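You operate a simulated robot arm through the tools that you are given. There is no shell and no other tool.

You run a simulated two-armed robot. Do the job below in one go: nothing can be reset, and whatever is moved stays where it is left.

TASK
Wipe up the spill on the dining table top with the yellow cloth and put it back.

It is judged by the outcome, as a careful person would: the job done as asked, and still so three seconds after it is handed in. It fails if anything else is knocked over, pushed out of place, dropped, spilled or broken. Flat cloth is picked up by pressing the open fingertips on it (5 to 10 N) and closing them slowly along it; thin cloth reads only 2 to 8 mm in the jaws.

THE ROBOT
Two 7-joint arms with two-finger parallel grippers on one trunk, on a base that moves. Base frame: it is fixed to the floor where the robot stands at the start and does not move with it; the origin is under the middle of the robot, x ahead of it, y to its left, z up. Readings come in m, degrees, newtons and seconds.
The left shoulder is at the start at [0.05, 0.161, 1.098], the right one opposite. With the tool pointing down near the work surface each hand reaches from about 0.1 to 0.66 m from the robot's upright axis, wherever it stands, measured 20 degrees to its own side. Places, roughly: yellow cloth [-2.75, -3, 0.75]. Payload 3.43 kg a hand.
Tool frame (each hand has its own): the origin (TCP) lies between the finger pads and is the grasp point; the fingertips stand 0.03 m ahead of it; z points along the fingers, y is the line along which they close. The gripper opens to 0.094 m. The fingers are 0.028 m wide and 0.01 m thick; the gripper's body (0.05 by 0.096 m) begins 0.055 m behind the TCP.
Orientation is told as [roll, pitch, yaw] about the base's x, y, z axes, in that order, counted from this pose: with the fingers straight down and closing along the base's y, the tool's x points along the base's -x, its y along +y and its z along -z.

THE INTERFACE
- The arms move only by the tool jog_arm. It takes "left_motion", "right_motion" or both (then of equal length, played together; a hand with none holds still); each is a list of rows, each a list of 7 numbers: the turn, a rotation vector about the tool's x, y, z in degrees, then the shift along the tool's x, y, z in m, then the finger opening in m, from 0 to 0.094. In form: [[ax, ay, az, dx, dy, dz, gripper], ...]. A call has 1 to 20 rows; each row is the pose to reach, as a shift and turn from the pose commanded when the call began, along the tool's axes at that moment. Each row takes 0.2 s and may step no farther than 0.05 m and 8.6 degrees from the row before; otherwise, or with a gripper value out of range, the whole call is refused. Where a pose cannot be reached the arm comes as near as it can. A force on the tool above 40 N (or 10 N above the force at the start of the call, whichever is more), or a blocked arm, ends the call early, and 0.2 s more pass. The fingers move at their own pace (about 0.045 m/s each) and stop on an object; they squeeze with about 24 N. The grip force told is the motor's: it shows also when the fingers shut on nothing. Time passes only in rows, and 0.2 s behind the last, so rows that repeat a pose let the fingers close. The reply holds the time, the measured pose of the TCP, the force on the tool along the base axes, the opening and the grip force, in the units named above and with some noise, with the torque about the TCP (base axes, N m) and any sound that the robot's microphone picked up.
- Cameras (640 x 400 px; columns grow to the right, rows downward): "scene" is now at [0.1288, -0.0028, 1.2257]; the picture's right is [-0.03, -1.00, 0.00], its down [-0.53, 0.02, -0.85] and it looks along [0.85, -0.02, -0.53] (base axes); focal length 249 px, centre (320, 200). "left" rides on the left gripper at [0.076, -0.014, -0.103] in its tool frame; the picture's right is [0.18, 0.98, 0.00], its down [-0.75, 0.14, -0.64] and it looks along [-0.63, 0.12, 0.77] (tool axes); focal length 243 px, centre (320, 200). "right" rides on the right gripper at [0.076, 0.014, -0.102] in its tool frame; the picture's right is [-0.18, 0.98, 0.00], its down [-0.75, -0.14, -0.64] and it looks along [-0.63, -0.12, 0.77] (tool axes); focal length 243 px, centre (320, 200). There is no depth. A picture from a camera that has moved, and an enlarged one, comes with that camera's place and axes in the base frame and with its lens.
- grab_frame(camera): a new picture of that camera. It takes no simulated time.
- lift_body(by): slides the trunk up (or, below 0, down) by that many m; the arms and the scene camera ride with it, the base frame stays. It gives what a move gives, with no picture.
- base_move(legs): drives the robot by 1 to 6 legs, each [ahead, left, turn to the left] in m, m and degrees, along the robot's own axes; the way and the turn of a leg run together, so that a leg with both is an arc; at most 1.5 m and 180 degrees a leg. The arms and the cameras ride along, it lands a little off, and it stops where it bumps. It gives what a move gives.
- head_to(pan, tilt): turns the head with the scene camera to pan (to the left, within 80 degrees either way) and tilt (down, from -29 to 69), counted from straight ahead of the robot. It gives what a move gives.
- zoom(camera, box): a new picture of the part [left, top, right, bottom] of that camera's present view, enlarged. It takes no simulated time.
- close_job(): hands the job in; it is judged then, once.

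Nothing tells you exact positions but the pictures and the camera data. Unless the task says otherwise, let go and move clear before handing in.

The tools are called after ">>>" by a JSON object that holds its "fn" and its "kwargs". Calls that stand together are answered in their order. jog_arm: Moves the arms, as the interface text tells. Its arguments: {"type":"object","properties":{"left_motion":{"type":"array","items":{"type":"array","items":{"type":"number"}}},"right_motion":{"type":"array","items":{"type":"array","items":{"type":"number"}}}},"required":[]} The other tools are called the same way: lift_body (by) moves the trunk up or down; base_move (legs) drives the base; head_to (pan, tilt) turns the head that bears the scene camera; grab_frame (camera) takes a picture; zoom (camera, box) takes an enlarged picture of a part of a camera's view; close_job () hands the job in.

At the start:

```text
time_s: 0.0
left_eef_pos: [0.4875, 0.2515, 0.9446]
left_orientation: [0.0, 0.0, 0.0]
left_wrist_force: [0.0, 0.3, -0.8]
left_ft_torque: [-0.01, 0.01, -0.01]
left_opening: 0.0938
left_gripper_force: 0.0
right_eef_pos: [0.416, -0.1453, 0.9682]
right_orientation: [0.1, 0.0, 0.0]
right_wrist_force: [0.2, -0.6, 0.3]
right_ft_torque: [0.0, 0.02, 0.0]
right_opening: 0.0938
right_gripper_force: 0.1
trunk travel left (down, up): [-0.125, 0.142]
robot x, y, heading: [0.0017, -0.0016, -0.1]
head pan, tilt (commanded): [-1.7, 31.9]
```

scene: 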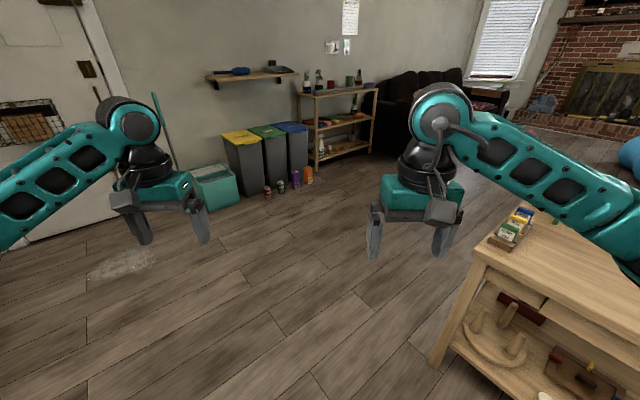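
right: 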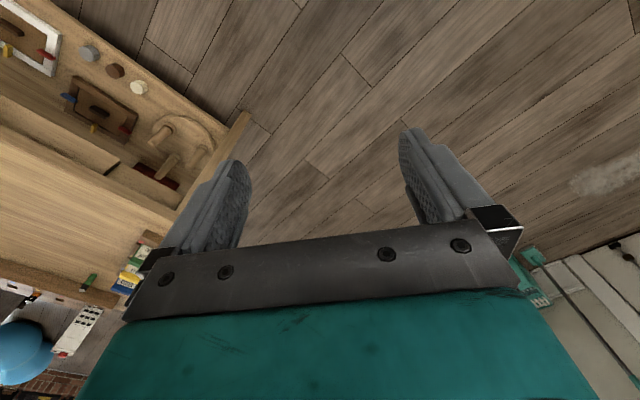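
left: 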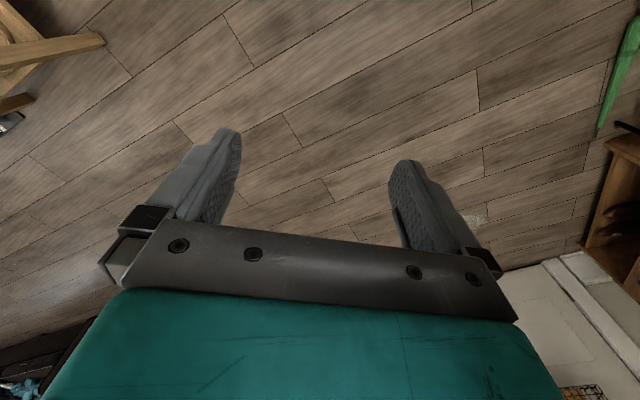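

The scene shows a room with bins, shelves and a workbench to the right ahead; the cloth is said to be behind me on the right at about [-2.75, -3]. I'll look around first by turning the head.

>>> {"fn": "head_to", "kwargs": {"pan": -80, "tilt": 15}}

>>> {"fn": "grab_frame", "kwargs": {"camera": "scene"}}

>>> {"fn": "head_to", "kwargs": {"pan": 80, "tilt": 15}}

>>> {"fn": "grab_frame", "kwargs": {"camera": "scene"}}

```text
time_s: 1.5
left_eef_pos: [0.4868, 0.2519, 0.9445]
left_orientation: [0.0, 0.0, 0.0]
left_wrist_force: [0.3, 0.2, 0.5]
left_ft_torque: [0.07, 0.02, 0.04]
left_opening: 0.0937
left_gripper_force: 0.0
right_eef_pos: [0.4167, -0.1464, 0.9697]
right_orientation: [0.0, 0.1, 0.0]
right_wrist_force: [0.5, -0.3, 0.7]
right_ft_torque: [-0.02, 0.0, 0.0]
right_opening: 0.0939
right_gripper_force: 0.0
trunk travel left (down, up): [-0.125, 0.142]
robot x, y, heading: [-0.0013, 0.0015, -0.0]
head pan, tilt (commanded): [-80.0, 15.0]
```

```text
taken
camera scene: at [0.0555, -0.0922, 1.253], right [-0.98, -0.17, 0.0], down [-0.05, 0.26, -0.97], along [0.17, -0.95, -0.26], focal length 249 px, centre (320, 200)
```

scene: 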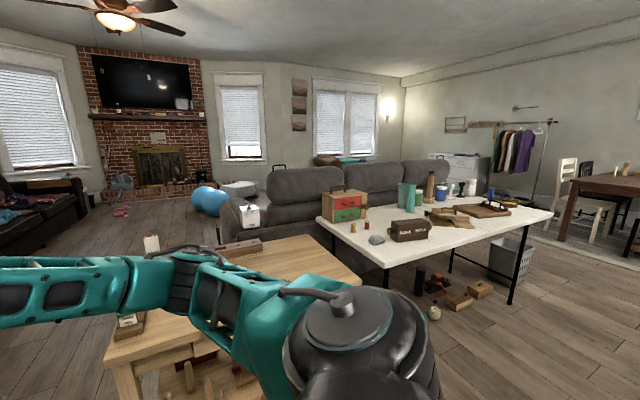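

```text
time_s: 4.0
left_eef_pos: [0.4864, 0.2525, 0.9453]
left_orientation: [0.0, 0.0, 0.0]
left_wrist_force: [-0.2, -0.8, 0.3]
left_ft_torque: [-0.01, -0.03, -0.01]
left_opening: 0.0945
left_gripper_force: 0.1
right_eef_pos: [0.4162, -0.1454, 0.9692]
right_orientation: [0.1, -0.1, 0.0]
right_wrist_force: [1.2, -1.0, -0.5]
right_ft_torque: [-0.01, 0.01, -0.04]
right_opening: 0.0937
right_gripper_force: 0.1
trunk travel left (down, up): [-0.125, 0.142]
robot x, y, heading: [0.0014, 0.0003, -0.1]
head pan, tilt (commanded): [80.0, 15.0]
```

```text
taken
camera scene: at [0.0555, 0.0918, 1.253], right [0.98, -0.17, 0.0], down [-0.05, -0.25, -0.97], along [0.17, 0.95, -0.26], focal length 249 px, centre (320, 200)
```

scene: 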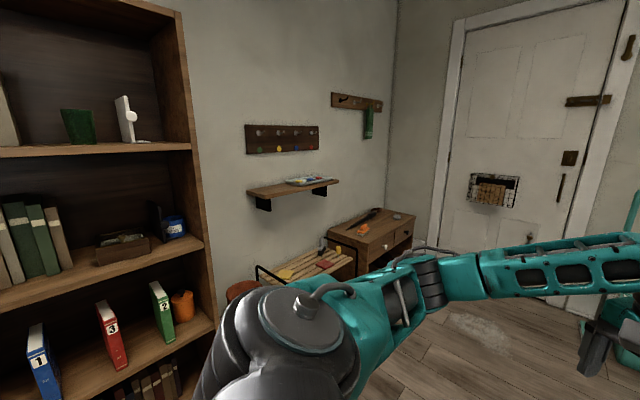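

The dining table is at the right edge of the right-hand view, beyond a white folding table; I need to turn about 130° right and drive there. I'll check the clearance around the robot first by looking down to both sides.

>>> {"fn": "head_to", "kwargs": {"pan": -80, "tilt": 55}}

>>> {"fn": "grab_frame", "kwargs": {"camera": "scene"}}

>>> {"fn": "head_to", "kwargs": {"pan": 80, "tilt": 55}}

>>> {"fn": "grab_frame", "kwargs": {"camera": "scene"}}

```text
time_s: 6.4
left_eef_pos: [0.4867, 0.2514, 0.9467]
left_orientation: [0.0, 0.0, 0.0]
left_wrist_force: [0.1, -0.1, 0.0]
left_ft_torque: [-0.01, 0.01, -0.04]
left_opening: 0.0936
left_gripper_force: 0.2
right_eef_pos: [0.4179, -0.1452, 0.969]
right_orientation: [0.0, 0.1, 0.0]
right_wrist_force: [0.0, 0.0, -0.4]
right_ft_torque: [0.01, 0.02, 0.02]
right_opening: 0.094
right_gripper_force: 0.1
trunk travel left (down, up): [-0.125, 0.142]
robot x, y, heading: [-0.002, 0.0009, -0.1]
head pan, tilt (commanded): [-80.0, 55.0]
```

```text
taken
camera scene: at [0.0518, -0.0712, 1.1927], right [-0.98, -0.17, 0.0], down [-0.14, 0.81, -0.57], along [0.1, -0.56, -0.82], focal length 249 px, centre (320, 200)
```

scene: 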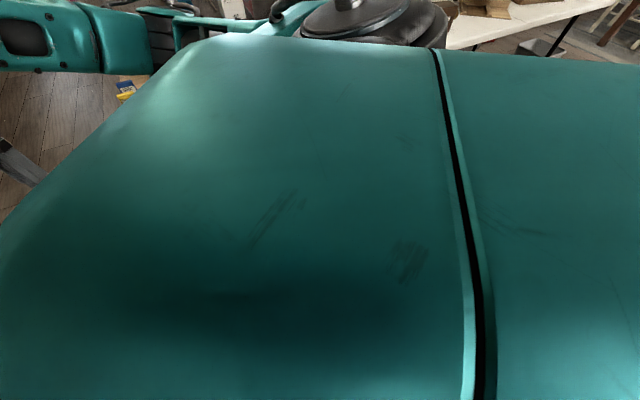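

```text
time_s: 8.9
left_eef_pos: [0.4882, 0.2506, 0.9442]
left_orientation: [0.0, 0.1, 0.1]
left_wrist_force: [-0.3, 0.1, 1.0]
left_ft_torque: [-0.03, 0.03, -0.03]
left_opening: 0.0939
left_gripper_force: 0.0
right_eef_pos: [0.4173, -0.1443, 0.9685]
right_orientation: [0.1, 0.1, 0.0]
right_wrist_force: [-0.9, -0.7, 0.1]
right_ft_torque: [0.03, 0.02, 0.01]
right_opening: 0.094
right_gripper_force: 0.0
trunk travel left (down, up): [-0.125, 0.142]
robot x, y, heading: [-0.0001, 0.0024, 0.2]
head pan, tilt (commanded): [80.0, 55.0]
```

```text
taken
camera scene: at [0.0518, 0.0708, 1.1927], right [0.98, -0.17, 0.0], down [-0.14, -0.81, -0.57], along [0.1, 0.56, -0.82], focal length 249 px, centre (320, 200)
```

scene: 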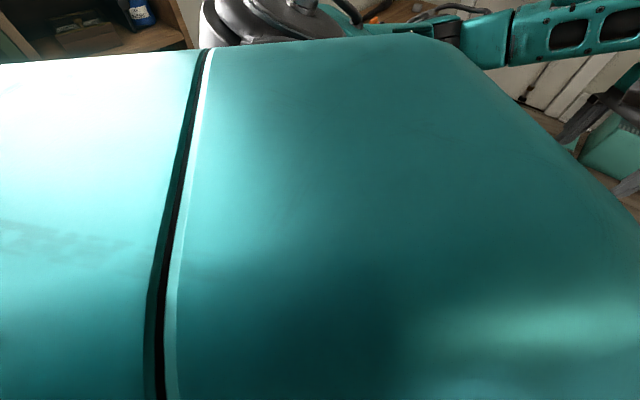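

My own body blocks the near view, but tables and shelves appear at least about 0.75 m from my axis and the arms reach about 0.6 m. I'll turn right in place in parts and look again.

>>> {"fn": "base_move", "kwargs": {"legs": [[0, 0, -60]]}}

>>> {"fn": "head_to", "kwargs": {"pan": -50, "tilt": 25}}

>>> {"fn": "grab_frame", "kwargs": {"camera": "scene"}}

```text
time_s: 11.9
left_eef_pos: [0.4631, -0.2947, 0.9455]
left_orientation: [0.0, 0.0, -59.8]
left_wrist_force: [0.7, -0.2, -0.6]
left_ft_torque: [0.01, 0.0, -0.02]
left_opening: 0.0939
left_gripper_force: 0.1
right_eef_pos: [0.0848, -0.4333, 0.9697]
right_orientation: [0.0, 0.1, -59.8]
right_wrist_force: [0.5, -0.4, -1.0]
right_ft_torque: [-0.04, 0.0, -0.02]
right_opening: 0.0939
right_gripper_force: 0.0
trunk travel left (down, up): [-0.125, 0.142]
robot x, y, heading: [0.0003, -0.0006, -59.7]
head pan, tilt (commanded): [80.0, 55.0]
```

```text
time_s: 14.0
left_eef_pos: [0.4627, -0.2946, 0.9454]
left_orientation: [-0.1, 0.1, -59.9]
left_wrist_force: [0.1, -0.4, 0.0]
left_ft_torque: [0.0, 0.01, -0.03]
left_opening: 0.0939
left_gripper_force: 0.1
right_eef_pos: [0.084, -0.4333, 0.9683]
right_orientation: [0.1, 0.0, -59.9]
right_wrist_force: [-0.9, 0.6, -0.3]
right_ft_torque: [-0.03, -0.04, -0.01]
right_opening: 0.094
right_gripper_force: 0.0
trunk travel left (down, up): [-0.125, 0.142]
robot x, y, heading: [-0.0047, -0.0032, -59.9]
head pan, tilt (commanded): [-50.0, 25.0]
```

```text
taken
camera scene: at [-0.0118, -0.1215, 1.2367], right [-0.94, 0.34, 0.0], down [0.14, 0.4, -0.91], along [-0.31, -0.85, -0.42], focal length 249 px, centre (320, 200)
```

scene: 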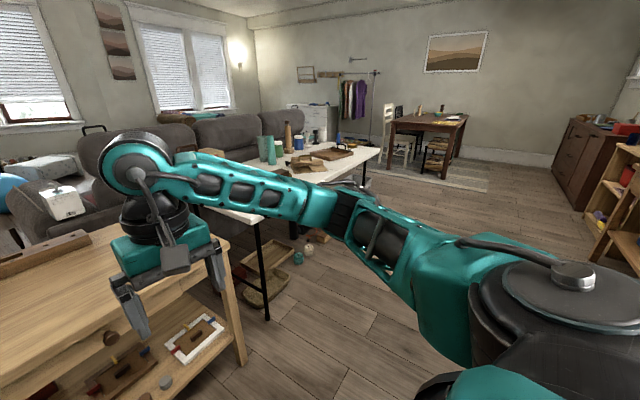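

The dining table stands across the room with an open floor lane toward it, right of the white folding table. I'll turn further right to face it.

>>> {"fn": "base_move", "kwargs": {"legs": [[0, 0, -70]]}}

>>> {"fn": "head_to", "kwargs": {"pan": 0, "tilt": 20}}

>>> {"fn": "grab_frame", "kwargs": {"camera": "scene"}}

>>> {"fn": "zoom", "kwargs": {"camera": "scene", "box": [220, 80, 420, 205]}}

```text
time_s: 17.5
left_eef_pos: [-0.1149, -0.5369, 0.9451]
left_orientation: [0.0, 0.0, -129.5]
left_wrist_force: [0.0, 0.0, -1.1]
left_ft_torque: [0.0, -0.02, 0.02]
left_opening: 0.0938
left_gripper_force: 0.0
right_eef_pos: [-0.3771, -0.2294, 0.9674]
right_orientation: [0.0, 0.0, -129.5]
right_wrist_force: [-0.4, -0.6, 1.5]
right_ft_torque: [-0.01, -0.03, 0.03]
right_opening: 0.094
right_gripper_force: 0.1
trunk travel left (down, up): [-0.125, 0.142]
robot x, y, heading: [0.0008, 0.0023, -129.5]
head pan, tilt (commanded): [-50.0, 25.0]
```

```text
time_s: 18.6
left_eef_pos: [-0.1159, -0.5358, 0.9458]
left_orientation: [0.1, 0.1, -129.5]
left_wrist_force: [0.1, -0.4, -0.2]
left_ft_torque: [-0.02, 0.0, -0.01]
left_opening: 0.0941
left_gripper_force: 0.0
right_eef_pos: [-0.3766, -0.2294, 0.9685]
right_orientation: [0.0, 0.0, -129.5]
right_wrist_force: [0.9, -0.2, -0.4]
right_ft_torque: [0.0, 0.0, 0.03]
right_opening: 0.0939
right_gripper_force: 0.1
trunk travel left (down, up): [-0.125, 0.142]
robot x, y, heading: [0.0052, -0.0022, -129.2]
head pan, tilt (commanded): [0.0, 20.0]
```

```text
taken
camera scene: at [-0.0855, -0.1029, 1.2448], right [-0.77, 0.64, 0.0], down [0.22, 0.26, -0.94], along [-0.6, -0.72, -0.34], focal length 249 px, centre (320, 200)
```

scene: 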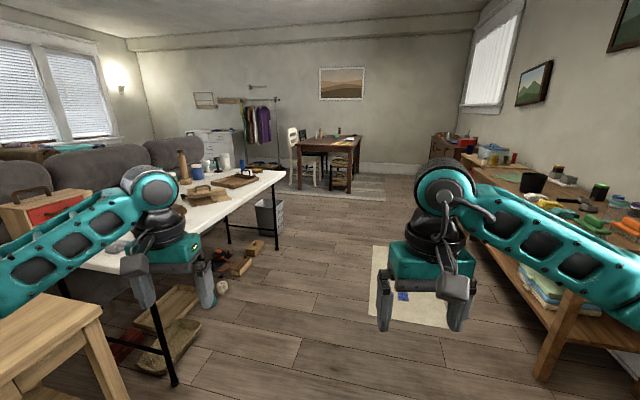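

```text
3.20 times, centred on (320, 142) of scene
camera zoom: at [-0.0855, -0.1029, 1.2448], right [-0.77, 0.64, 0.0], down [0.22, 0.26, -0.94], along [-0.6, -0.72, -0.34], focal length 797 px, centre (320, 384)
```

zoom: 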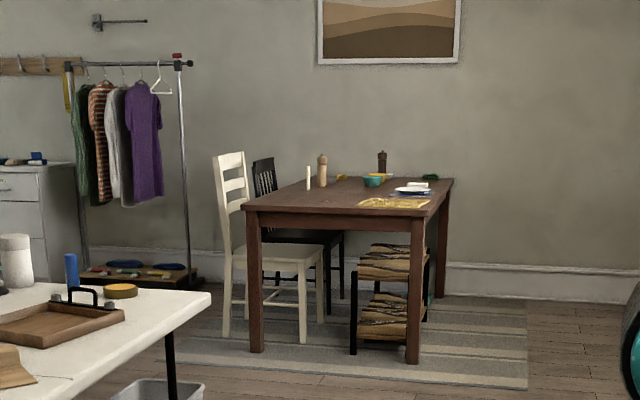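

The dining table is about 4 m away with a yellow flat patch on its near right part; the lane toward it runs between the white folding table on the left and a sheet lying on the floor on the right. I'll raise the trunk for clearance and look at the sheet more closely before driving.

>>> {"fn": "lift_body", "kwargs": {"by": 0.12}}

>>> {"fn": "head_to", "kwargs": {"pan": 0, "tilt": 40}}

>>> {"fn": "grab_frame", "kwargs": {"camera": "scene"}}

```text
time_s: 20.1
left_eef_pos: [-0.1147, -0.5363, 1.0645]
left_orientation: [0.0, 0.0, -129.5]
left_wrist_force: [-0.1, 0.0, -0.1]
left_ft_torque: [-0.02, 0.02, 0.02]
left_opening: 0.0938
left_gripper_force: 0.2
right_eef_pos: [-0.3774, -0.2297, 1.0884]
right_orientation: [0.0, 0.1, -129.5]
right_wrist_force: [1.2, -0.3, 0.7]
right_ft_torque: [0.01, -0.01, 0.02]
right_opening: 0.0939
right_gripper_force: 0.0
trunk travel left (down, up): [-0.245, 0.022]
robot x, y, heading: [-0.0008, -0.0033, -129.6]
head pan, tilt (commanded): [0.0, 20.0]
```

```text
time_s: 21.0
left_eef_pos: [-0.1153, -0.5353, 1.0648]
left_orientation: [0.0, 0.0, -129.6]
left_wrist_force: [0.5, -0.2, -0.9]
left_ft_torque: [0.03, 0.0, 0.01]
left_opening: 0.0942
left_gripper_force: 0.1
right_eef_pos: [-0.3779, -0.2303, 1.0885]
right_orientation: [0.0, -0.1, -129.6]
right_wrist_force: [-0.8, 0.1, -0.3]
right_ft_torque: [0.0, -0.01, 0.0]
right_opening: 0.0941
right_gripper_force: 0.1
trunk travel left (down, up): [-0.245, 0.022]
robot x, y, heading: [0.0011, -0.0036, -129.5]
head pan, tilt (commanded): [0.0, 40.0]
```

```text
taken
camera scene: at [-0.0803, -0.0967, 1.3335], right [-0.77, 0.64, 0.0], down [0.41, 0.5, -0.77], along [-0.49, -0.59, -0.64], focal length 249 px, centre (320, 200)
```

scene: 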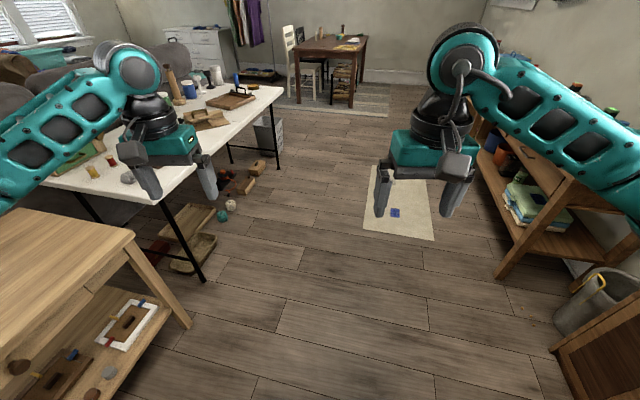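

The floor sheet is a paper mat whose left edge lies about 0.3–0.6 m right of my line, and the white table edge is about 0.3–0.4 m to the left. The lane between is free, so I'll drive straight 1.3 m and check again.

>>> {"fn": "base_move", "kwargs": {"legs": [[1.3, 0.02, 0]]}}

>>> {"fn": "head_to", "kwargs": {"pan": 0, "tilt": 30}}

>>> {"fn": "grab_frame", "kwargs": {"camera": "scene"}}

>>> {"fn": "zoom", "kwargs": {"camera": "scene", "box": [220, 30, 420, 155]}}

```text
time_s: 27.5
left_eef_pos: [-0.9322, -1.5508, 1.0665]
left_orientation: [0.0, 0.0, -129.7]
left_wrist_force: [-0.7, -1.1, -0.3]
left_ft_torque: [0.01, 0.0, 0.02]
left_opening: 0.0942
left_gripper_force: 0.1
right_eef_pos: [-1.1928, -1.2442, 1.0883]
right_orientation: [0.0, 0.0, -129.7]
right_wrist_force: [0.3, 0.6, -0.5]
right_ft_torque: [-0.06, 0.03, -0.01]
right_opening: 0.0943
right_gripper_force: 0.1
trunk travel left (down, up): [-0.245, 0.022]
robot x, y, heading: [-0.814, -1.0129, -129.6]
head pan, tilt (commanded): [0.0, 40.0]
```

```text
time_s: 28.2
left_eef_pos: [-0.9331, -1.5517, 1.0647]
left_orientation: [0.0, -0.1, -129.6]
left_wrist_force: [-1.3, 0.0, -0.1]
left_ft_torque: [-0.03, 0.04, -0.03]
left_opening: 0.0941
left_gripper_force: 0.0
right_eef_pos: [-1.1935, -1.2434, 1.0893]
right_orientation: [-0.1, 0.1, -129.7]
right_wrist_force: [-0.3, 0.8, -0.2]
right_ft_torque: [-0.01, -0.02, -0.03]
right_opening: 0.0941
right_gripper_force: 0.1
trunk travel left (down, up): [-0.245, 0.022]
robot x, y, heading: [-0.8157, -1.0142, -129.6]
head pan, tilt (commanded): [0.0, 30.0]
```

```text
taken
camera scene: at [-0.8984, -1.1165, 1.3487], right [-0.77, 0.64, 0.0], down [0.32, 0.39, -0.87], along [-0.55, -0.67, -0.5], focal length 249 px, centre (320, 200)
```

scene: 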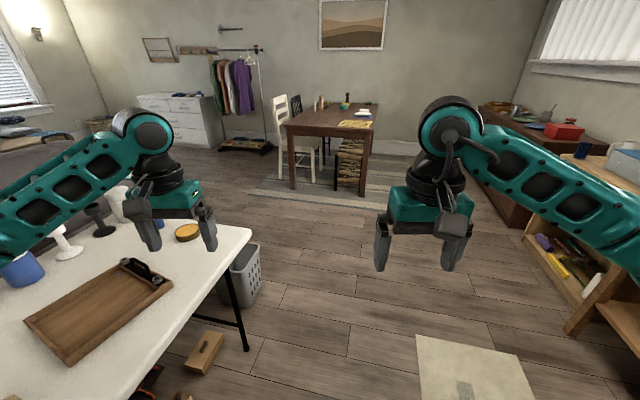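

```text
3.20 times, centred on (320, 92) of scene
camera zoom: at [-0.8984, -1.1165, 1.3487], right [-0.77, 0.64, 0.0], down [0.32, 0.39, -0.87], along [-0.55, -0.67, -0.5], focal length 797 px, centre (320, 544)
```

zoom: 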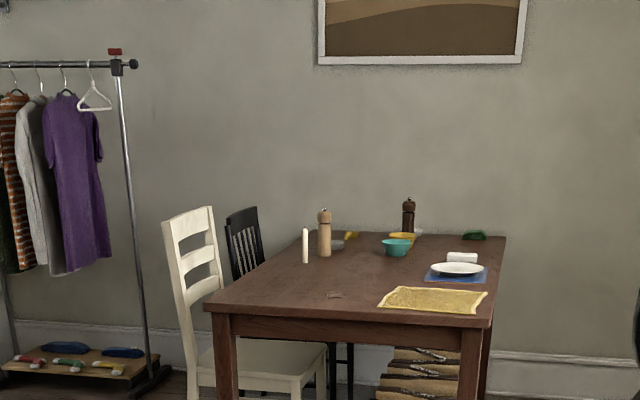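

The yellow cloth lies flat at the near right of the dining table, next to a blue placemat with a plate; a mill, candle, and bowls are farther back. I'll continue down the lane, then angle right to face the table's near end.

>>> {"fn": "base_move", "kwargs": {"legs": [[0.6, -0.03, 0], [0.5, -0.06, 0], [0.4, 0.12, -14]]}}

>>> {"fn": "head_to", "kwargs": {"pan": 0, "tilt": 35}}

>>> {"fn": "grab_frame", "kwargs": {"camera": "scene"}}

>>> {"fn": "zoom", "kwargs": {"camera": "scene", "box": [200, 60, 440, 210]}}

```text
time_s: 36.4
left_eef_pos: [-2.0424, -2.6641, 1.0645]
left_orientation: [0.1, 0.0, -143.5]
left_wrist_force: [-0.6, 0.3, -0.7]
left_ft_torque: [0.01, 0.02, 0.02]
left_opening: 0.094
left_gripper_force: 0.1
right_eef_pos: [-2.2209, -2.3037, 1.0895]
right_orientation: [0.1, -0.1, -143.5]
right_wrist_force: [-0.9, 0.3, -0.7]
right_ft_torque: [0.01, -0.02, 0.01]
right_opening: 0.0938
right_gripper_force: 0.1
trunk travel left (down, up): [-0.245, 0.022]
robot x, y, heading: [-1.7981, -2.1692, -143.4]
head pan, tilt (commanded): [0.0, 30.0]
```

```text
time_s: 37.1
left_eef_pos: [-2.0406, -2.663, 1.0654]
left_orientation: [0.1, 0.0, -143.5]
left_wrist_force: [0.4, 0.2, -0.6]
left_ft_torque: [-0.02, 0.06, 0.01]
left_opening: 0.0939
left_gripper_force: 0.0
right_eef_pos: [-2.2198, -2.3021, 1.0889]
right_orientation: [-0.1, -0.1, -143.5]
right_wrist_force: [0.4, 1.2, 0.0]
right_ft_torque: [0.02, 0.01, -0.01]
right_opening: 0.094
right_gripper_force: 0.1
trunk travel left (down, up): [-0.245, 0.022]
robot x, y, heading: [-1.8008, -2.1733, -143.6]
head pan, tilt (commanded): [0.0, 35.0]
```

```text
taken
camera scene: at [-1.9033, -2.2481, 1.341], right [-0.59, 0.8, 0.0], down [0.46, 0.34, -0.82], along [-0.66, -0.49, -0.57], focal length 249 px, centre (320, 200)
```

scene: 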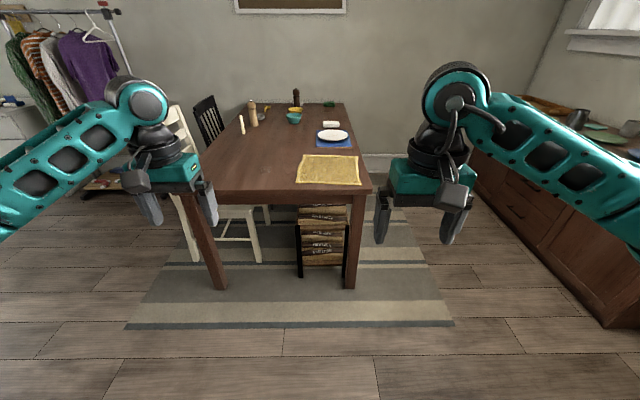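

```text
2.67 times, centred on (320, 135) of scene
camera zoom: at [-1.9033, -2.2481, 1.341], right [-0.59, 0.8, 0.0], down [0.46, 0.34, -0.82], along [-0.66, -0.49, -0.57], focal length 664 px, centre (320, 373)
```

zoom: 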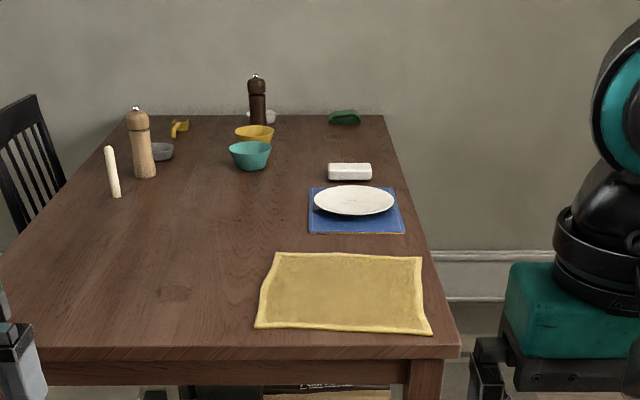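

The cloth lies flat (about 0.3 m square) near the table's right front corner, and I see a faint patch to its left at about [-2.64, -3.13] that may be the spill. I'll zoom in on it and look straight down to judge how far my base sticks out ahead.

>>> {"fn": "zoom", "kwargs": {"camera": "scene", "box": [210, 130, 310, 193]}}

>>> {"fn": "head_to", "kwargs": {"pan": 0, "tilt": 69}}

>>> {"fn": "grab_frame", "kwargs": {"camera": "scene"}}

```text
6.35 times, centred on (260, 162) of scene
camera zoom: at [-1.9033, -2.2481, 1.341], right [-0.59, 0.8, 0.0], down [0.46, 0.34, -0.82], along [-0.66, -0.49, -0.57], focal length 1581 px, centre (701, 444)
```

zoom: 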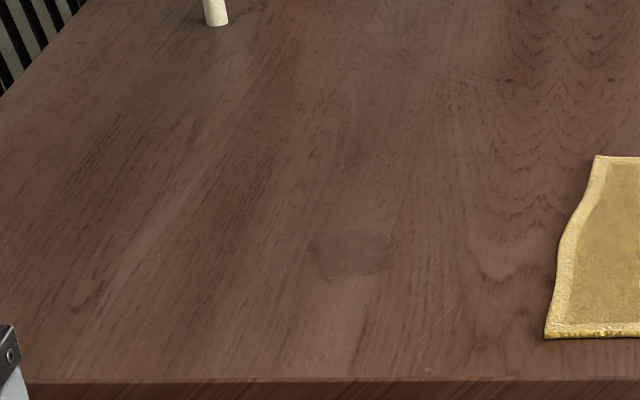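

```text
time_s: 38.0
left_eef_pos: [-2.0425, -2.6642, 1.066]
left_orientation: [0.0, 0.0, -143.6]
left_wrist_force: [-0.1, -0.5, 0.4]
left_ft_torque: [0.0, 0.03, 0.0]
left_opening: 0.094
left_gripper_force: 0.0
right_eef_pos: [-2.2225, -2.3029, 1.09]
right_orientation: [0.0, 0.0, -143.5]
right_wrist_force: [-0.5, -0.1, -0.7]
right_ft_torque: [0.02, 0.0, -0.01]
right_opening: 0.0937
right_gripper_force: 0.1
trunk travel left (down, up): [-0.245, 0.022]
robot x, y, heading: [-1.7986, -2.1714, -143.5]
head pan, tilt (commanded): [0.0, 68.8]
```

```text
taken
camera scene: at [-1.8776, -2.2291, 1.2973], right [-0.59, 0.8, 0.0], down [0.75, 0.55, -0.36], along [-0.29, -0.22, -0.93], focal length 249 px, centre (320, 200)
```

scene: 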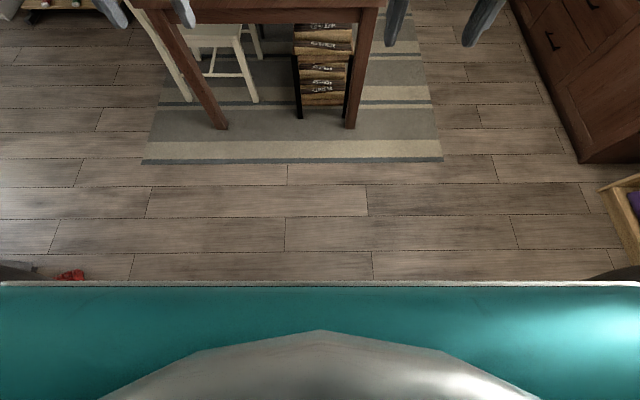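

The spill shows as a small glossy patch roughly 7 cm wide at about [-2.64, -3.13]; looking down, my body front extends only ~0.15 m ahead of the axis. I'll drive up to the near end of the table, shifted left so the right arm can reach both cloth and spill.

>>> {"fn": "base_move", "kwargs": {"legs": [[0.55, 0.22, 0]]}}

>>> {"fn": "grab_frame", "kwargs": {"camera": "scene"}}

>>> {"fn": "head_to", "kwargs": {"pan": 0, "tilt": 50}}

>>> {"fn": "grab_frame", "kwargs": {"camera": "scene"}}

```text
time_s: 41.4
left_eef_pos: [-2.3528, -3.1621, 1.0657]
left_orientation: [0.0, -0.1, -143.8]
left_wrist_force: [0.5, -0.2, -0.4]
left_ft_torque: [0.01, -0.02, 0.02]
left_opening: 0.0938
left_gripper_force: 0.0
right_eef_pos: [-2.5316, -2.7995, 1.0883]
right_orientation: [0.0, 0.0, -143.9]
right_wrist_force: [0.0, 0.3, -0.8]
right_ft_torque: [0.02, 0.0, 0.0]
right_opening: 0.0941
right_gripper_force: 0.0
trunk travel left (down, up): [-0.245, 0.022]
robot x, y, heading: [-2.1117, -2.6697, -144.1]
head pan, tilt (commanded): [0.0, 68.8]
```

```text
taken
camera scene: at [-2.1863, -2.7287, 1.2973], right [-0.59, 0.81, 0.0], down [0.75, 0.55, -0.36], along [-0.29, -0.21, -0.93], focal length 249 px, centre (320, 200)
```

scene: 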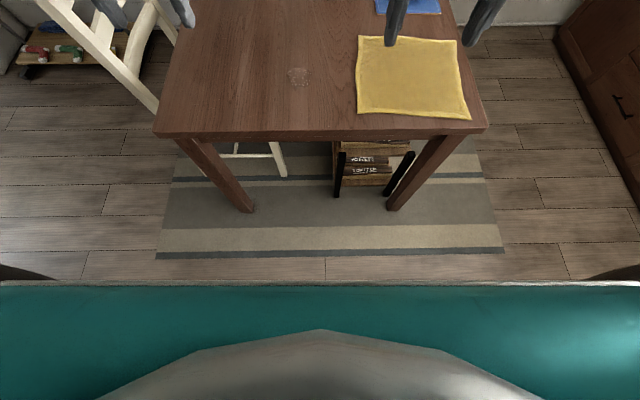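

```text
time_s: 42.2
left_eef_pos: [-2.3528, -3.1617, 1.0656]
left_orientation: [-0.1, 0.0, -143.9]
left_wrist_force: [-0.1, 1.4, 1.0]
left_ft_torque: [-0.01, -0.01, 0.03]
left_opening: 0.0939
left_gripper_force: 0.0
right_eef_pos: [-2.5305, -2.8002, 1.0893]
right_orientation: [-0.1, 0.1, -143.8]
right_wrist_force: [0.1, 0.5, 0.2]
right_ft_torque: [0.0, 0.02, -0.02]
right_opening: 0.094
right_gripper_force: 0.1
trunk travel left (down, up): [-0.245, 0.022]
robot x, y, heading: [-2.1097, -2.6705, -143.8]
head pan, tilt (commanded): [0.0, 50.0]
```

```text
taken
camera scene: at [-2.2032, -2.7409, 1.3192], right [-0.59, 0.81, 0.0], down [0.62, 0.45, -0.64], along [-0.52, -0.38, -0.77], focal length 249 px, centre (320, 200)
```

scene: 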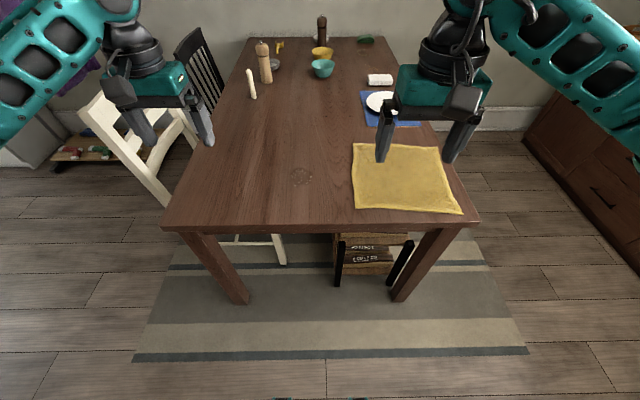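

The spill is clearly visible at about [-2.63, -3.13], and the cloth (about 0.3 m square) is centred near [-2.83, -2.87], both on the 0.75 m high top. I'll move 0.2 m closer, and lower the trunk to its starting height.

>>> {"fn": "base_move", "kwargs": {"legs": [[0.2, 0.0, 0]]}}

>>> {"fn": "lift_body", "kwargs": {"by": -0.1}}

>>> {"fn": "head_to", "kwargs": {"pan": 0, "tilt": 60}}

>>> {"fn": "grab_frame", "kwargs": {"camera": "scene"}}

>>> {"fn": "grab_frame", "kwargs": {"camera": "right"}}

>>> {"fn": "grab_frame", "kwargs": {"camera": "left"}}

```text
time_s: 43.8
left_eef_pos: [-2.515, -3.279, 1.0653]
left_orientation: [0.1, 0.0, -143.9]
left_wrist_force: [0.7, -0.3, -0.7]
left_ft_torque: [0.0, 0.02, -0.04]
left_opening: 0.094
left_gripper_force: 0.1
right_eef_pos: [-2.692, -2.9166, 1.0889]
right_orientation: [0.0, 0.1, -143.8]
right_wrist_force: [-0.2, 0.6, 0.6]
right_ft_torque: [0.0, 0.0, 0.02]
right_opening: 0.094
right_gripper_force: 0.1
trunk travel left (down, up): [-0.245, 0.022]
robot x, y, heading: [-2.2697, -2.792, -143.9]
head pan, tilt (commanded): [0.0, 50.0]
```

```text
time_s: 45.1
left_eef_pos: [-2.5152, -3.2793, 0.965]
left_orientation: [0.0, 0.1, -143.9]
left_wrist_force: [-0.8, 0.4, 0.2]
left_ft_torque: [0.02, 0.02, 0.0]
left_opening: 0.0938
left_gripper_force: 0.0
right_eef_pos: [-2.691, -2.9175, 0.9888]
right_orientation: [0.1, 0.0, -143.9]
right_wrist_force: [-0.2, -0.1, 0.5]
right_ft_torque: [-0.03, 0.0, -0.02]
right_opening: 0.0937
right_gripper_force: 0.1
trunk travel left (down, up): [-0.145, 0.122]
robot x, y, heading: [-2.2715, -2.7857, -143.9]
head pan, tilt (commanded): [0.0, 50.0]
```

```text
time_s: 45.9
left_eef_pos: [-2.5155, -3.2797, 0.9651]
left_orientation: [0.0, 0.1, -143.9]
left_wrist_force: [-0.2, 0.5, 0.4]
left_ft_torque: [0.02, 0.01, 0.01]
left_opening: 0.0939
left_gripper_force: 0.0
right_eef_pos: [-2.6905, -2.9161, 0.9897]
right_orientation: [0.0, -0.1, -144.1]
right_wrist_force: [-0.2, 0.0, 0.0]
right_ft_torque: [-0.01, -0.04, 0.0]
right_opening: 0.0939
right_gripper_force: 0.0
trunk travel left (down, up): [-0.145, 0.122]
robot x, y, heading: [-2.2658, -2.7849, -143.9]
head pan, tilt (commanded): [0.0, 60.0]
```

```text
taken
camera scene: at [-2.356, -2.8521, 1.2067], right [-0.59, 0.81, 0.0], down [0.7, 0.51, -0.5], along [-0.4, -0.29, -0.87], focal length 249 px, centre (320, 200)
```

scene: 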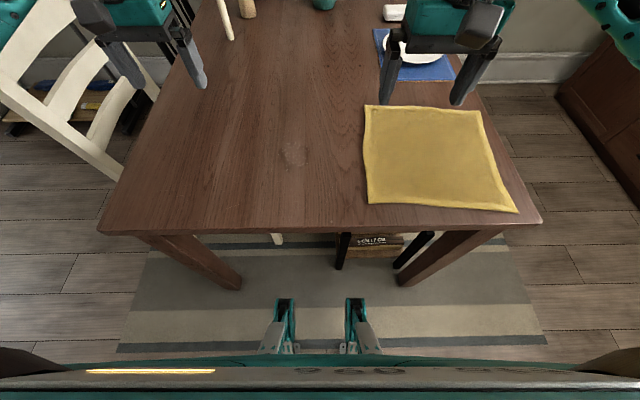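

```text
taken
camera right: at [-2.622, -2.884, 1.0911], right [0.43, -0.9, 0.0], down [-0.69, -0.33, 0.64], along [-0.58, -0.28, -0.77], focal length 243 px, centre (320, 200)
```

right: 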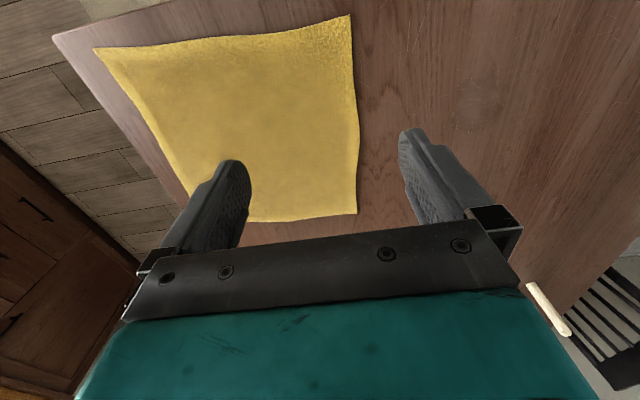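

```text
taken
camera left: at [-2.4616, -3.2231, 1.0688], right [0.73, -0.69, 0.0], down [-0.53, -0.56, 0.64], along [-0.44, -0.47, -0.77], focal length 243 px, centre (320, 200)
```

left: 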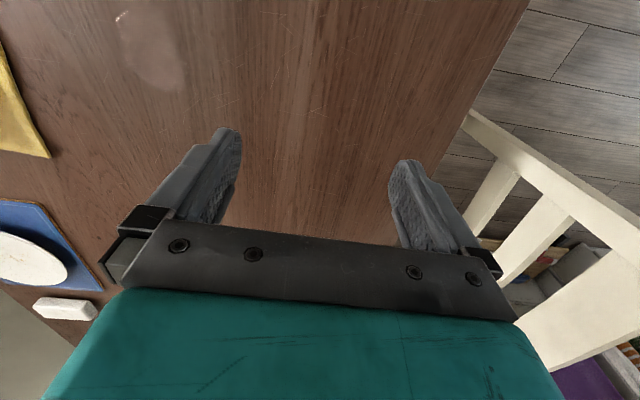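

The spill sits 0.33 m left of the cloth's centre at the same depth; the cloth centre is at about [-2.833, -2.872]. I'll bring the open right hand above the cloth's centre and down to just above it.

>>> {"fn": "jog_arm", "kwargs": {"right_motion": [[0, 0, 0, -0.025, -0.03, 0, 0.07], [0, 0, 0, -0.05, -0.06, 0, 0.07], [0, 0, 0, -0.07, -0.09, 0.01, 0.07], [0, 0, 0, -0.09, -0.119, 0.03, 0.07], [0, 0, 0, -0.09, -0.119, 0.07, 0.07], [0, 0, 0, -0.09, -0.119, 0.11, 0.07], [0, 0, 0, -0.09, -0.119, 0.14, 0.07], [0, 0, 0, -0.09, -0.119, 0.165, 0.07], [0, 0, 0, -0.09, -0.119, 0.175, 0.07], [0, 0, 0, -0.09, -0.119, 0.175, 0.07]]}}

>>> {"fn": "grab_frame", "kwargs": {"camera": "scene"}}

>>> {"fn": "grab_frame", "kwargs": {"camera": "right"}}

```text
time_s: 48.1
left_eef_pos: [-2.5156, -3.2795, 0.9659]
left_orientation: [0.0, 0.0, -144.0]
left_wrist_force: [-0.4, -0.5, -0.1]
left_ft_torque: [0.01, -0.05, -0.02]
left_opening: 0.0942
left_gripper_force: 0.0
right_eef_pos: [-2.8338, -2.8731, 0.8136]
right_orientation: [-0.1, 0.0, -143.9]
right_wrist_force: [-0.6, 0.0, 0.7]
right_ft_torque: [0.0, -0.01, 0.03]
right_opening: 0.0701
right_gripper_force: 0.1
trunk travel left (down, up): [-0.145, 0.122]
robot x, y, heading: [-2.2682, -2.7855, -144.2]
head pan, tilt (commanded): [0.0, 60.0]
```

```text
taken
camera scene: at [-2.356, -2.8521, 1.2067], right [-0.59, 0.81, 0.0], down [0.7, 0.51, -0.5], along [-0.4, -0.29, -0.87], focal length 249 px, centre (320, 200)
```

scene: 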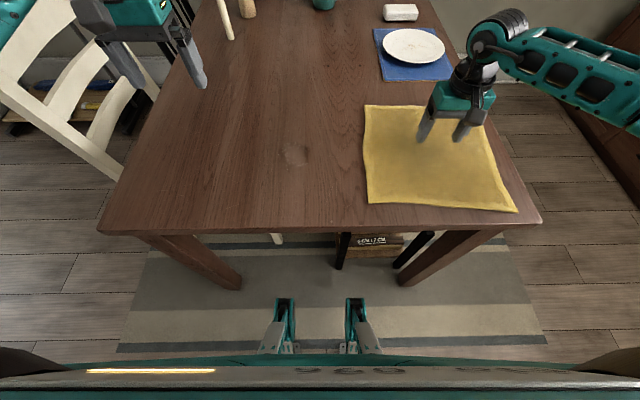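

```text
taken
camera right: at [-2.7647, -2.84, 0.9163], right [0.43, -0.9, 0.0], down [-0.69, -0.33, 0.64], along [-0.58, -0.28, -0.77], focal length 243 px, centre (320, 200)
```

right: 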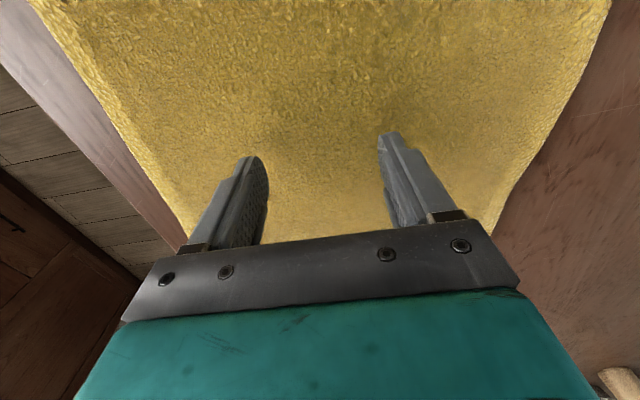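

The fingertips hover over the middle of the cloth, about 3 cm up. I'll descend gently and watch the force for contact.

>>> {"fn": "jog_arm", "kwargs": {"right_motion": [[0, 0, 0, 0, 0, 0.01, 0.07], [0, 0, 0, 0, 0, 0.018, 0.07], [0, 0, 0, 0, 0, 0.023, 0.07], [0, 0, 0, 0, 0, 0.026, 0.07], [0, 0, 0, 0, 0, 0.028, 0.07], [0, 0, 0, 0, 0, 0.028, 0.07]]}}

```text
time_s: 49.5
left_eef_pos: [-2.5157, -3.2792, 0.965]
left_orientation: [0.1, 0.0, -144.0]
left_wrist_force: [0.3, -0.4, 0.3]
left_ft_torque: [-0.02, -0.02, -0.02]
left_opening: 0.0943
left_gripper_force: 0.2
right_eef_pos: [-2.8334, -2.874, 0.7863]
right_orientation: [0.0, -0.1, -143.9]
right_wrist_force: [-0.3, -1.1, -0.8]
right_ft_torque: [0.01, -0.04, -0.03]
right_opening: 0.0699
right_gripper_force: 0.0
trunk travel left (down, up): [-0.145, 0.122]
robot x, y, heading: [-2.2693, -2.7878, -144.0]
head pan, tilt (commanded): [0.0, 60.0]
```

No contact yet at TCP height 0.786. I'll go down in 1–2 mm steps.

>>> {"fn": "jog_arm", "kwargs": {"right_motion": [[0, 0, 0, 0, 0, 0.002, 0.07], [0, 0, 0, 0, 0, 0.004, 0.07], [0, 0, 0, 0, 0, 0.004, 0.07]]}}

```text
time_s: 50.3
left_eef_pos: [-2.5136, -3.2794, 0.9658]
left_orientation: [0.1, 0.0, -143.9]
left_wrist_force: [-0.4, 0.4, 0.2]
left_ft_torque: [0.02, 0.0, 0.02]
left_opening: 0.0941
left_gripper_force: 0.1
right_eef_pos: [-2.8333, -2.873, 0.783]
right_orientation: [-0.1, -0.1, -143.8]
right_wrist_force: [0.9, 2.2, 10.4]
right_ft_torque: [0.08, -0.06, -0.01]
right_opening: 0.0698
right_gripper_force: 0.0
trunk travel left (down, up): [-0.145, 0.122]
robot x, y, heading: [-2.2719, -2.7894, -143.9]
head pan, tilt (commanded): [0.0, 60.0]
```

Contact made at about 10 N pressing. I'll ease off half a millimetre and close the fingers slowly along the cloth.

>>> {"fn": "jog_arm", "kwargs": {"right_motion": [[0, 0, 0, 0, 0, -0.0006, 0.066], [0, 0, 0, 0, 0, -0.0006, 0.061], [0, 0, 0, 0, 0, -0.0006, 0.056], [0, 0, 0, 0, 0, -0.0006, 0.051], [0, 0, 0, 0, 0, -0.0006, 0.046], [0, 0, 0, 0, 0, -0.0006, 0.041], [0, 0, 0, 0, 0, -0.0006, 0.036], [0, 0, 0, 0, 0, -0.0006, 0.031], [0, 0, 0, 0, 0, -0.0006, 0.026], [0, 0, 0, 0, 0, -0.0006, 0.021], [0, 0, 0, 0, 0, -0.0006, 0.016], [0, 0, 0, 0, 0, -0.0006, 0.011], [0, 0, 0, 0, 0, -0.0006, 0.006], [0, 0, 0, 0, 0, -0.0006, 0.0], [0, 0, 0, 0, 0, -0.0006, 0.0], [0, 0, 0, 0, 0, -0.0006, 0.0]]}}

>>> {"fn": "grab_frame", "kwargs": {"camera": "right"}}

>>> {"fn": "grab_frame", "kwargs": {"camera": "scene"}}

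```text
time_s: 53.7
left_eef_pos: [-2.5146, -3.2794, 0.9653]
left_orientation: [0.0, -0.2, -143.8]
left_wrist_force: [-0.2, 0.4, 0.0]
left_ft_torque: [0.02, 0.01, 0.01]
left_opening: 0.0943
left_gripper_force: 0.0
right_eef_pos: [-2.8342, -2.8737, 0.7829]
right_orientation: [0.1, -0.1, -144.0]
right_wrist_force: [0.6, 0.9, 11.7]
right_ft_torque: [-0.05, 0.02, 0.0]
right_opening: 0.0098
right_gripper_force: 23.8
trunk travel left (down, up): [-0.145, 0.122]
robot x, y, heading: [-2.2679, -2.7886, -143.8]
head pan, tilt (commanded): [0.0, 60.0]
```

```text
taken
camera right: at [-2.7643, -2.8409, 0.8851], right [0.43, -0.9, 0.0], down [-0.69, -0.33, 0.64], along [-0.58, -0.28, -0.77], focal length 243 px, centre (320, 200)
```

right: 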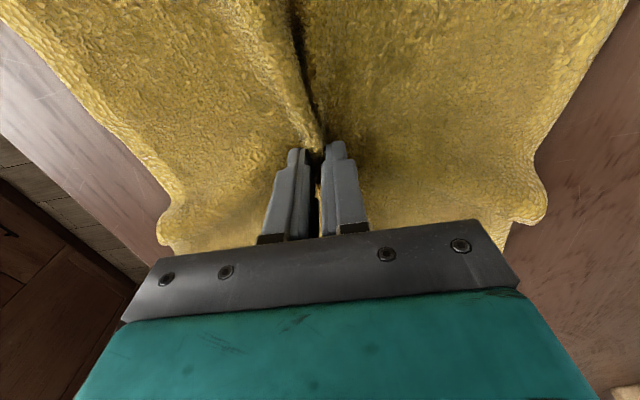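

```text
taken
camera scene: at [-2.355, -2.852, 1.2068], right [-0.59, 0.81, 0.0], down [0.7, 0.51, -0.5], along [-0.41, -0.29, -0.87], focal length 249 px, centre (320, 200)
```

scene: 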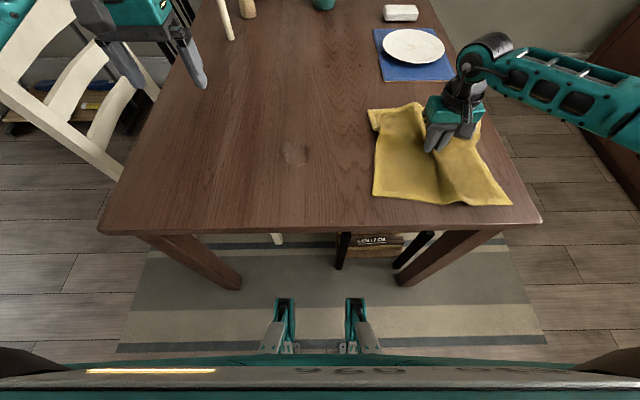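

A pleat of cloth is held in the jaws (about 10 mm, double layer). I'll lift only a few millimetres and draw it left toward the spill, checking halfway.

>>> {"fn": "jog_arm", "kwargs": {"right_motion": [[0, 0, 0, 0, 0, -0.005, 0.0], [0, 0, 0, 0, 0.01, -0.01, 0.0], [0, 0, 0, 0, 0.03, -0.01, 0.0], [0, 0, 0, 0, 0.055, -0.01, 0.0], [0, 0, 0, 0, 0.08, -0.01, 0.0], [0, 0, 0, 0, 0.105, -0.01, 0.0], [0, 0, 0, 0, 0.13, -0.01, 0.0], [0, 0, 0, 0, 0.15, -0.01, 0.0], [0, 0, 0, 0, 0.15, -0.01, 0.0]]}}

>>> {"fn": "grab_frame", "kwargs": {"camera": "scene"}}

>>> {"fn": "grab_frame", "kwargs": {"camera": "right"}}

```text
time_s: 55.7
left_eef_pos: [-2.5132, -3.2795, 0.9652]
left_orientation: [0.0, 0.1, -143.8]
left_wrist_force: [0.5, 0.4, -0.8]
left_ft_torque: [0.03, 0.05, 0.0]
left_opening: 0.0939
left_gripper_force: 0.1
right_eef_pos: [-2.7453, -2.9951, 0.7927]
right_orientation: [0.1, 0.0, -143.9]
right_wrist_force: [0.3, 0.6, -1.4]
right_ft_torque: [0.03, 0.01, -0.04]
right_opening: 0.0089
right_gripper_force: 23.9
trunk travel left (down, up): [-0.145, 0.122]
robot x, y, heading: [-2.2684, -2.7924, -143.9]
head pan, tilt (commanded): [0.0, 60.0]
```

```text
taken
camera scene: at [-2.356, -2.8521, 1.2067], right [-0.59, 0.81, 0.0], down [0.7, 0.51, -0.5], along [-0.4, -0.29, -0.87], focal length 249 px, centre (320, 200)
```

scene: 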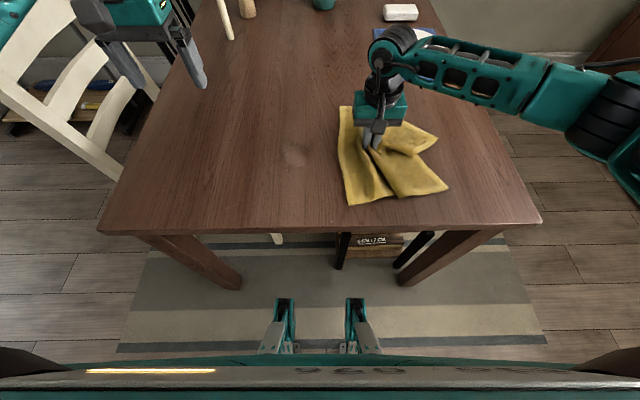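

```text
taken
camera right: at [-2.6762, -2.9617, 0.8957], right [0.43, -0.9, 0.0], down [-0.69, -0.33, 0.64], along [-0.58, -0.28, -0.77], focal length 243 px, centre (320, 200)
```

right: 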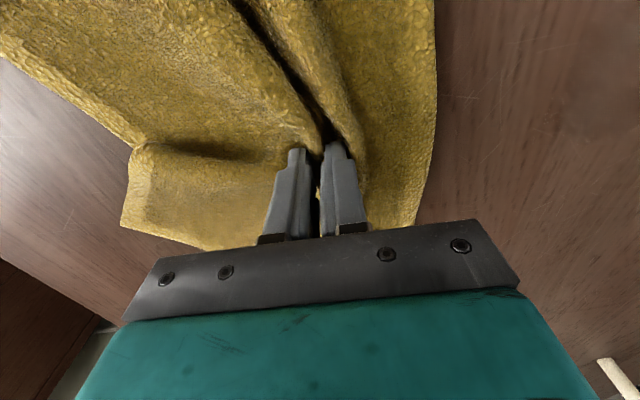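

The cloth follows in one piece. I'll carry on to over the spill and lower the fingertips with the cloth onto it.

>>> {"fn": "jog_arm", "kwargs": {"right_motion": [[0, 0, 0, 0.0, 0.02, 0, 0.0], [0, 0, 0, 0.003, 0.045, 0, 0.0], [0, 0, 0, 0.005, 0.07, 0, 0.0], [0, 0, 0, 0.007, 0.095, 0, 0.0], [0, 0, 0, 0.009, 0.12, 0.0, 0.0], [0, 0, 0, 0.012, 0.145, 0.0, 0.0], [0, 0, 0, 0.012, 0.165, 0.0, 0.0], [0, 0, 0, 0.012, 0.177, 0.003, 0.0], [0, 0, 0, 0.012, 0.177, 0.006, 0.0], [0, 0, 0, 0.012, 0.177, 0.008, 0.0], [0, 0, 0, 0.012, 0.177, 0.009, 0.0], [0, 0, 0, 0.012, 0.177, 0.009, 0.0]]}}

>>> {"fn": "grab_frame", "kwargs": {"camera": "scene"}}

>>> {"fn": "grab_frame", "kwargs": {"camera": "right"}}

```text
time_s: 58.3
left_eef_pos: [-2.5131, -3.2783, 0.9664]
left_orientation: [0.0, -0.1, -143.9]
left_wrist_force: [-0.4, 0.3, 0.0]
left_ft_torque: [-0.01, -0.02, 0.03]
left_opening: 0.0939
left_gripper_force: 0.1
right_eef_pos: [-2.6317, -3.1327, 0.7867]
right_orientation: [0.1, -0.3, -143.9]
right_wrist_force: [-1.4, 0.8, 22.1]
right_ft_torque: [-0.11, -0.12, -0.02]
right_opening: 0.0089
right_gripper_force: 23.9
trunk travel left (down, up): [-0.145, 0.122]
robot x, y, heading: [-2.268, -2.7886, -144.0]
head pan, tilt (commanded): [0.0, 60.0]
```

```text
taken
camera scene: at [-2.3549, -2.8509, 1.2071], right [-0.59, 0.81, 0.0], down [0.7, 0.51, -0.5], along [-0.41, -0.3, -0.87], focal length 249 px, centre (320, 200)
```

scene: 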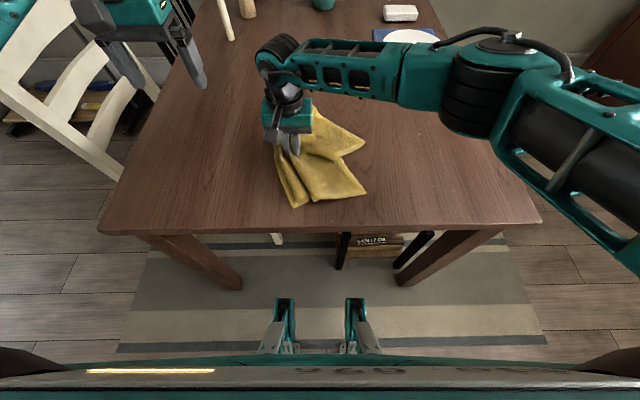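

```text
taken
camera right: at [-2.5617, -3.0981, 0.8881], right [0.43, -0.9, 0.0], down [-0.69, -0.33, 0.65], along [-0.58, -0.28, -0.76], focal length 243 px, centre (320, 200)
```

right: 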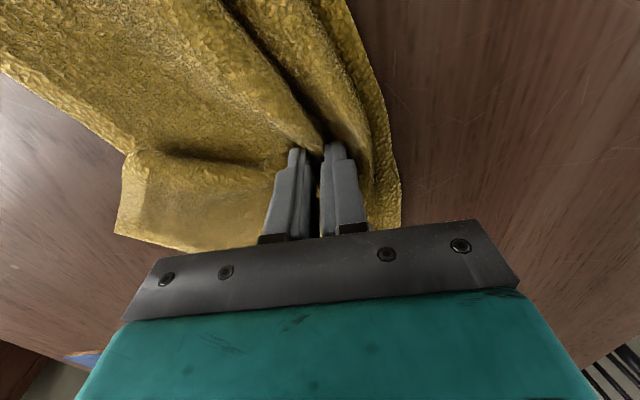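

The cloth sits over the spill with about 22 N of pressing; I'll ease that to around 8–12 N and rub in overlapping strokes over the whole patch.

>>> {"fn": "jog_arm", "kwargs": {"right_motion": [[0, 0, 0, 0, 0, -0.0018, 0.0], [0, 0, 0, 0.01, 0.01, -0.0018, 0.0], [0, 0, 0, 0.02, 0.03, -0.0018, 0.0], [0, 0, 0, 0.02, 0.05, -0.0018, 0.0], [0, 0, 0, 0.0, 0.05, -0.0018, 0.0], [0, 0, 0, 0.0, 0.025, -0.0018, 0.0], [0, 0, 0, 0.0, 0.0, -0.0018, 0.0], [0, 0, 0, 0.0, -0.025, -0.0018, 0.0], [0, 0, 0, 0.0, -0.05, -0.0018, 0.0], [0, 0, 0, -0.02, -0.05, -0.0018, 0.0], [0, 0, 0, -0.02, -0.025, -0.0018, 0.0], [0, 0, 0, -0.02, 0.0, -0.0018, 0.0], [0, 0, 0, -0.02, 0.025, -0.0018, 0.0], [0, 0, 0, -0.02, 0.05, -0.0018, 0.0], [0, 0, 0, -0.04, 0.05, -0.0018, 0.0], [0, 0, 0, -0.04, 0.025, -0.0018, 0.0], [0, 0, 0, -0.04, 0.0, -0.0018, 0.0], [0, 0, 0, -0.04, -0.025, -0.0018, 0.0], [0, 0, 0, -0.04, -0.05, -0.0018, 0.0], [0, 0, 0, -0.04, -0.05, -0.0018, 0.0]]}}

>>> {"fn": "grab_frame", "kwargs": {"camera": "scene"}}

>>> {"fn": "grab_frame", "kwargs": {"camera": "left"}}

```text
time_s: 62.5
left_eef_pos: [-2.5138, -3.2795, 0.966]
left_orientation: [0.0, 0.0, -143.9]
left_wrist_force: [0.3, 0.3, -0.4]
left_ft_torque: [0.02, 0.01, 0.01]
left_opening: 0.0939
left_gripper_force: 0.1
right_eef_pos: [-2.6936, -3.1137, 0.7865]
right_orientation: [0.0, -0.1, -144.0]
right_wrist_force: [1.0, -1.0, 6.8]
right_ft_torque: [-0.08, -0.03, -0.03]
right_opening: 0.0088
right_gripper_force: 24.1
right hand out of reach, approached as far as the arm can: row 15
trunk travel left (down, up): [-0.145, 0.122]
robot x, y, heading: [-2.2683, -2.7912, -143.9]
head pan, tilt (commanded): [0.0, 60.0]
```

```text
taken
camera scene: at [-2.3557, -2.8519, 1.2067], right [-0.59, 0.81, 0.0], down [0.7, 0.51, -0.5], along [-0.4, -0.29, -0.87], focal length 249 px, centre (320, 200)
```

scene: 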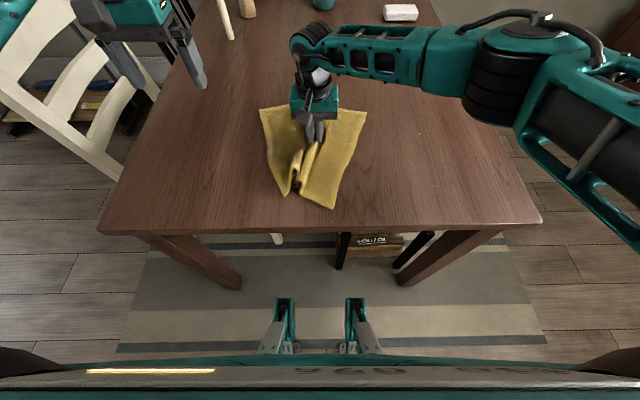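

```text
taken
camera left: at [-2.4614, -3.2229, 1.069], right [0.73, -0.69, 0.0], down [-0.53, -0.56, 0.64], along [-0.44, -0.47, -0.77], focal length 243 px, centre (320, 200)
```

left: 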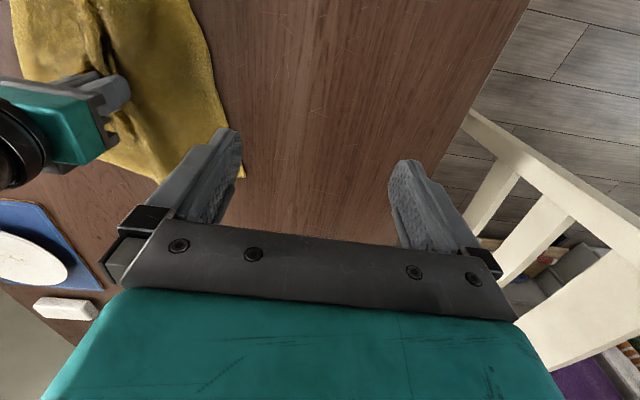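

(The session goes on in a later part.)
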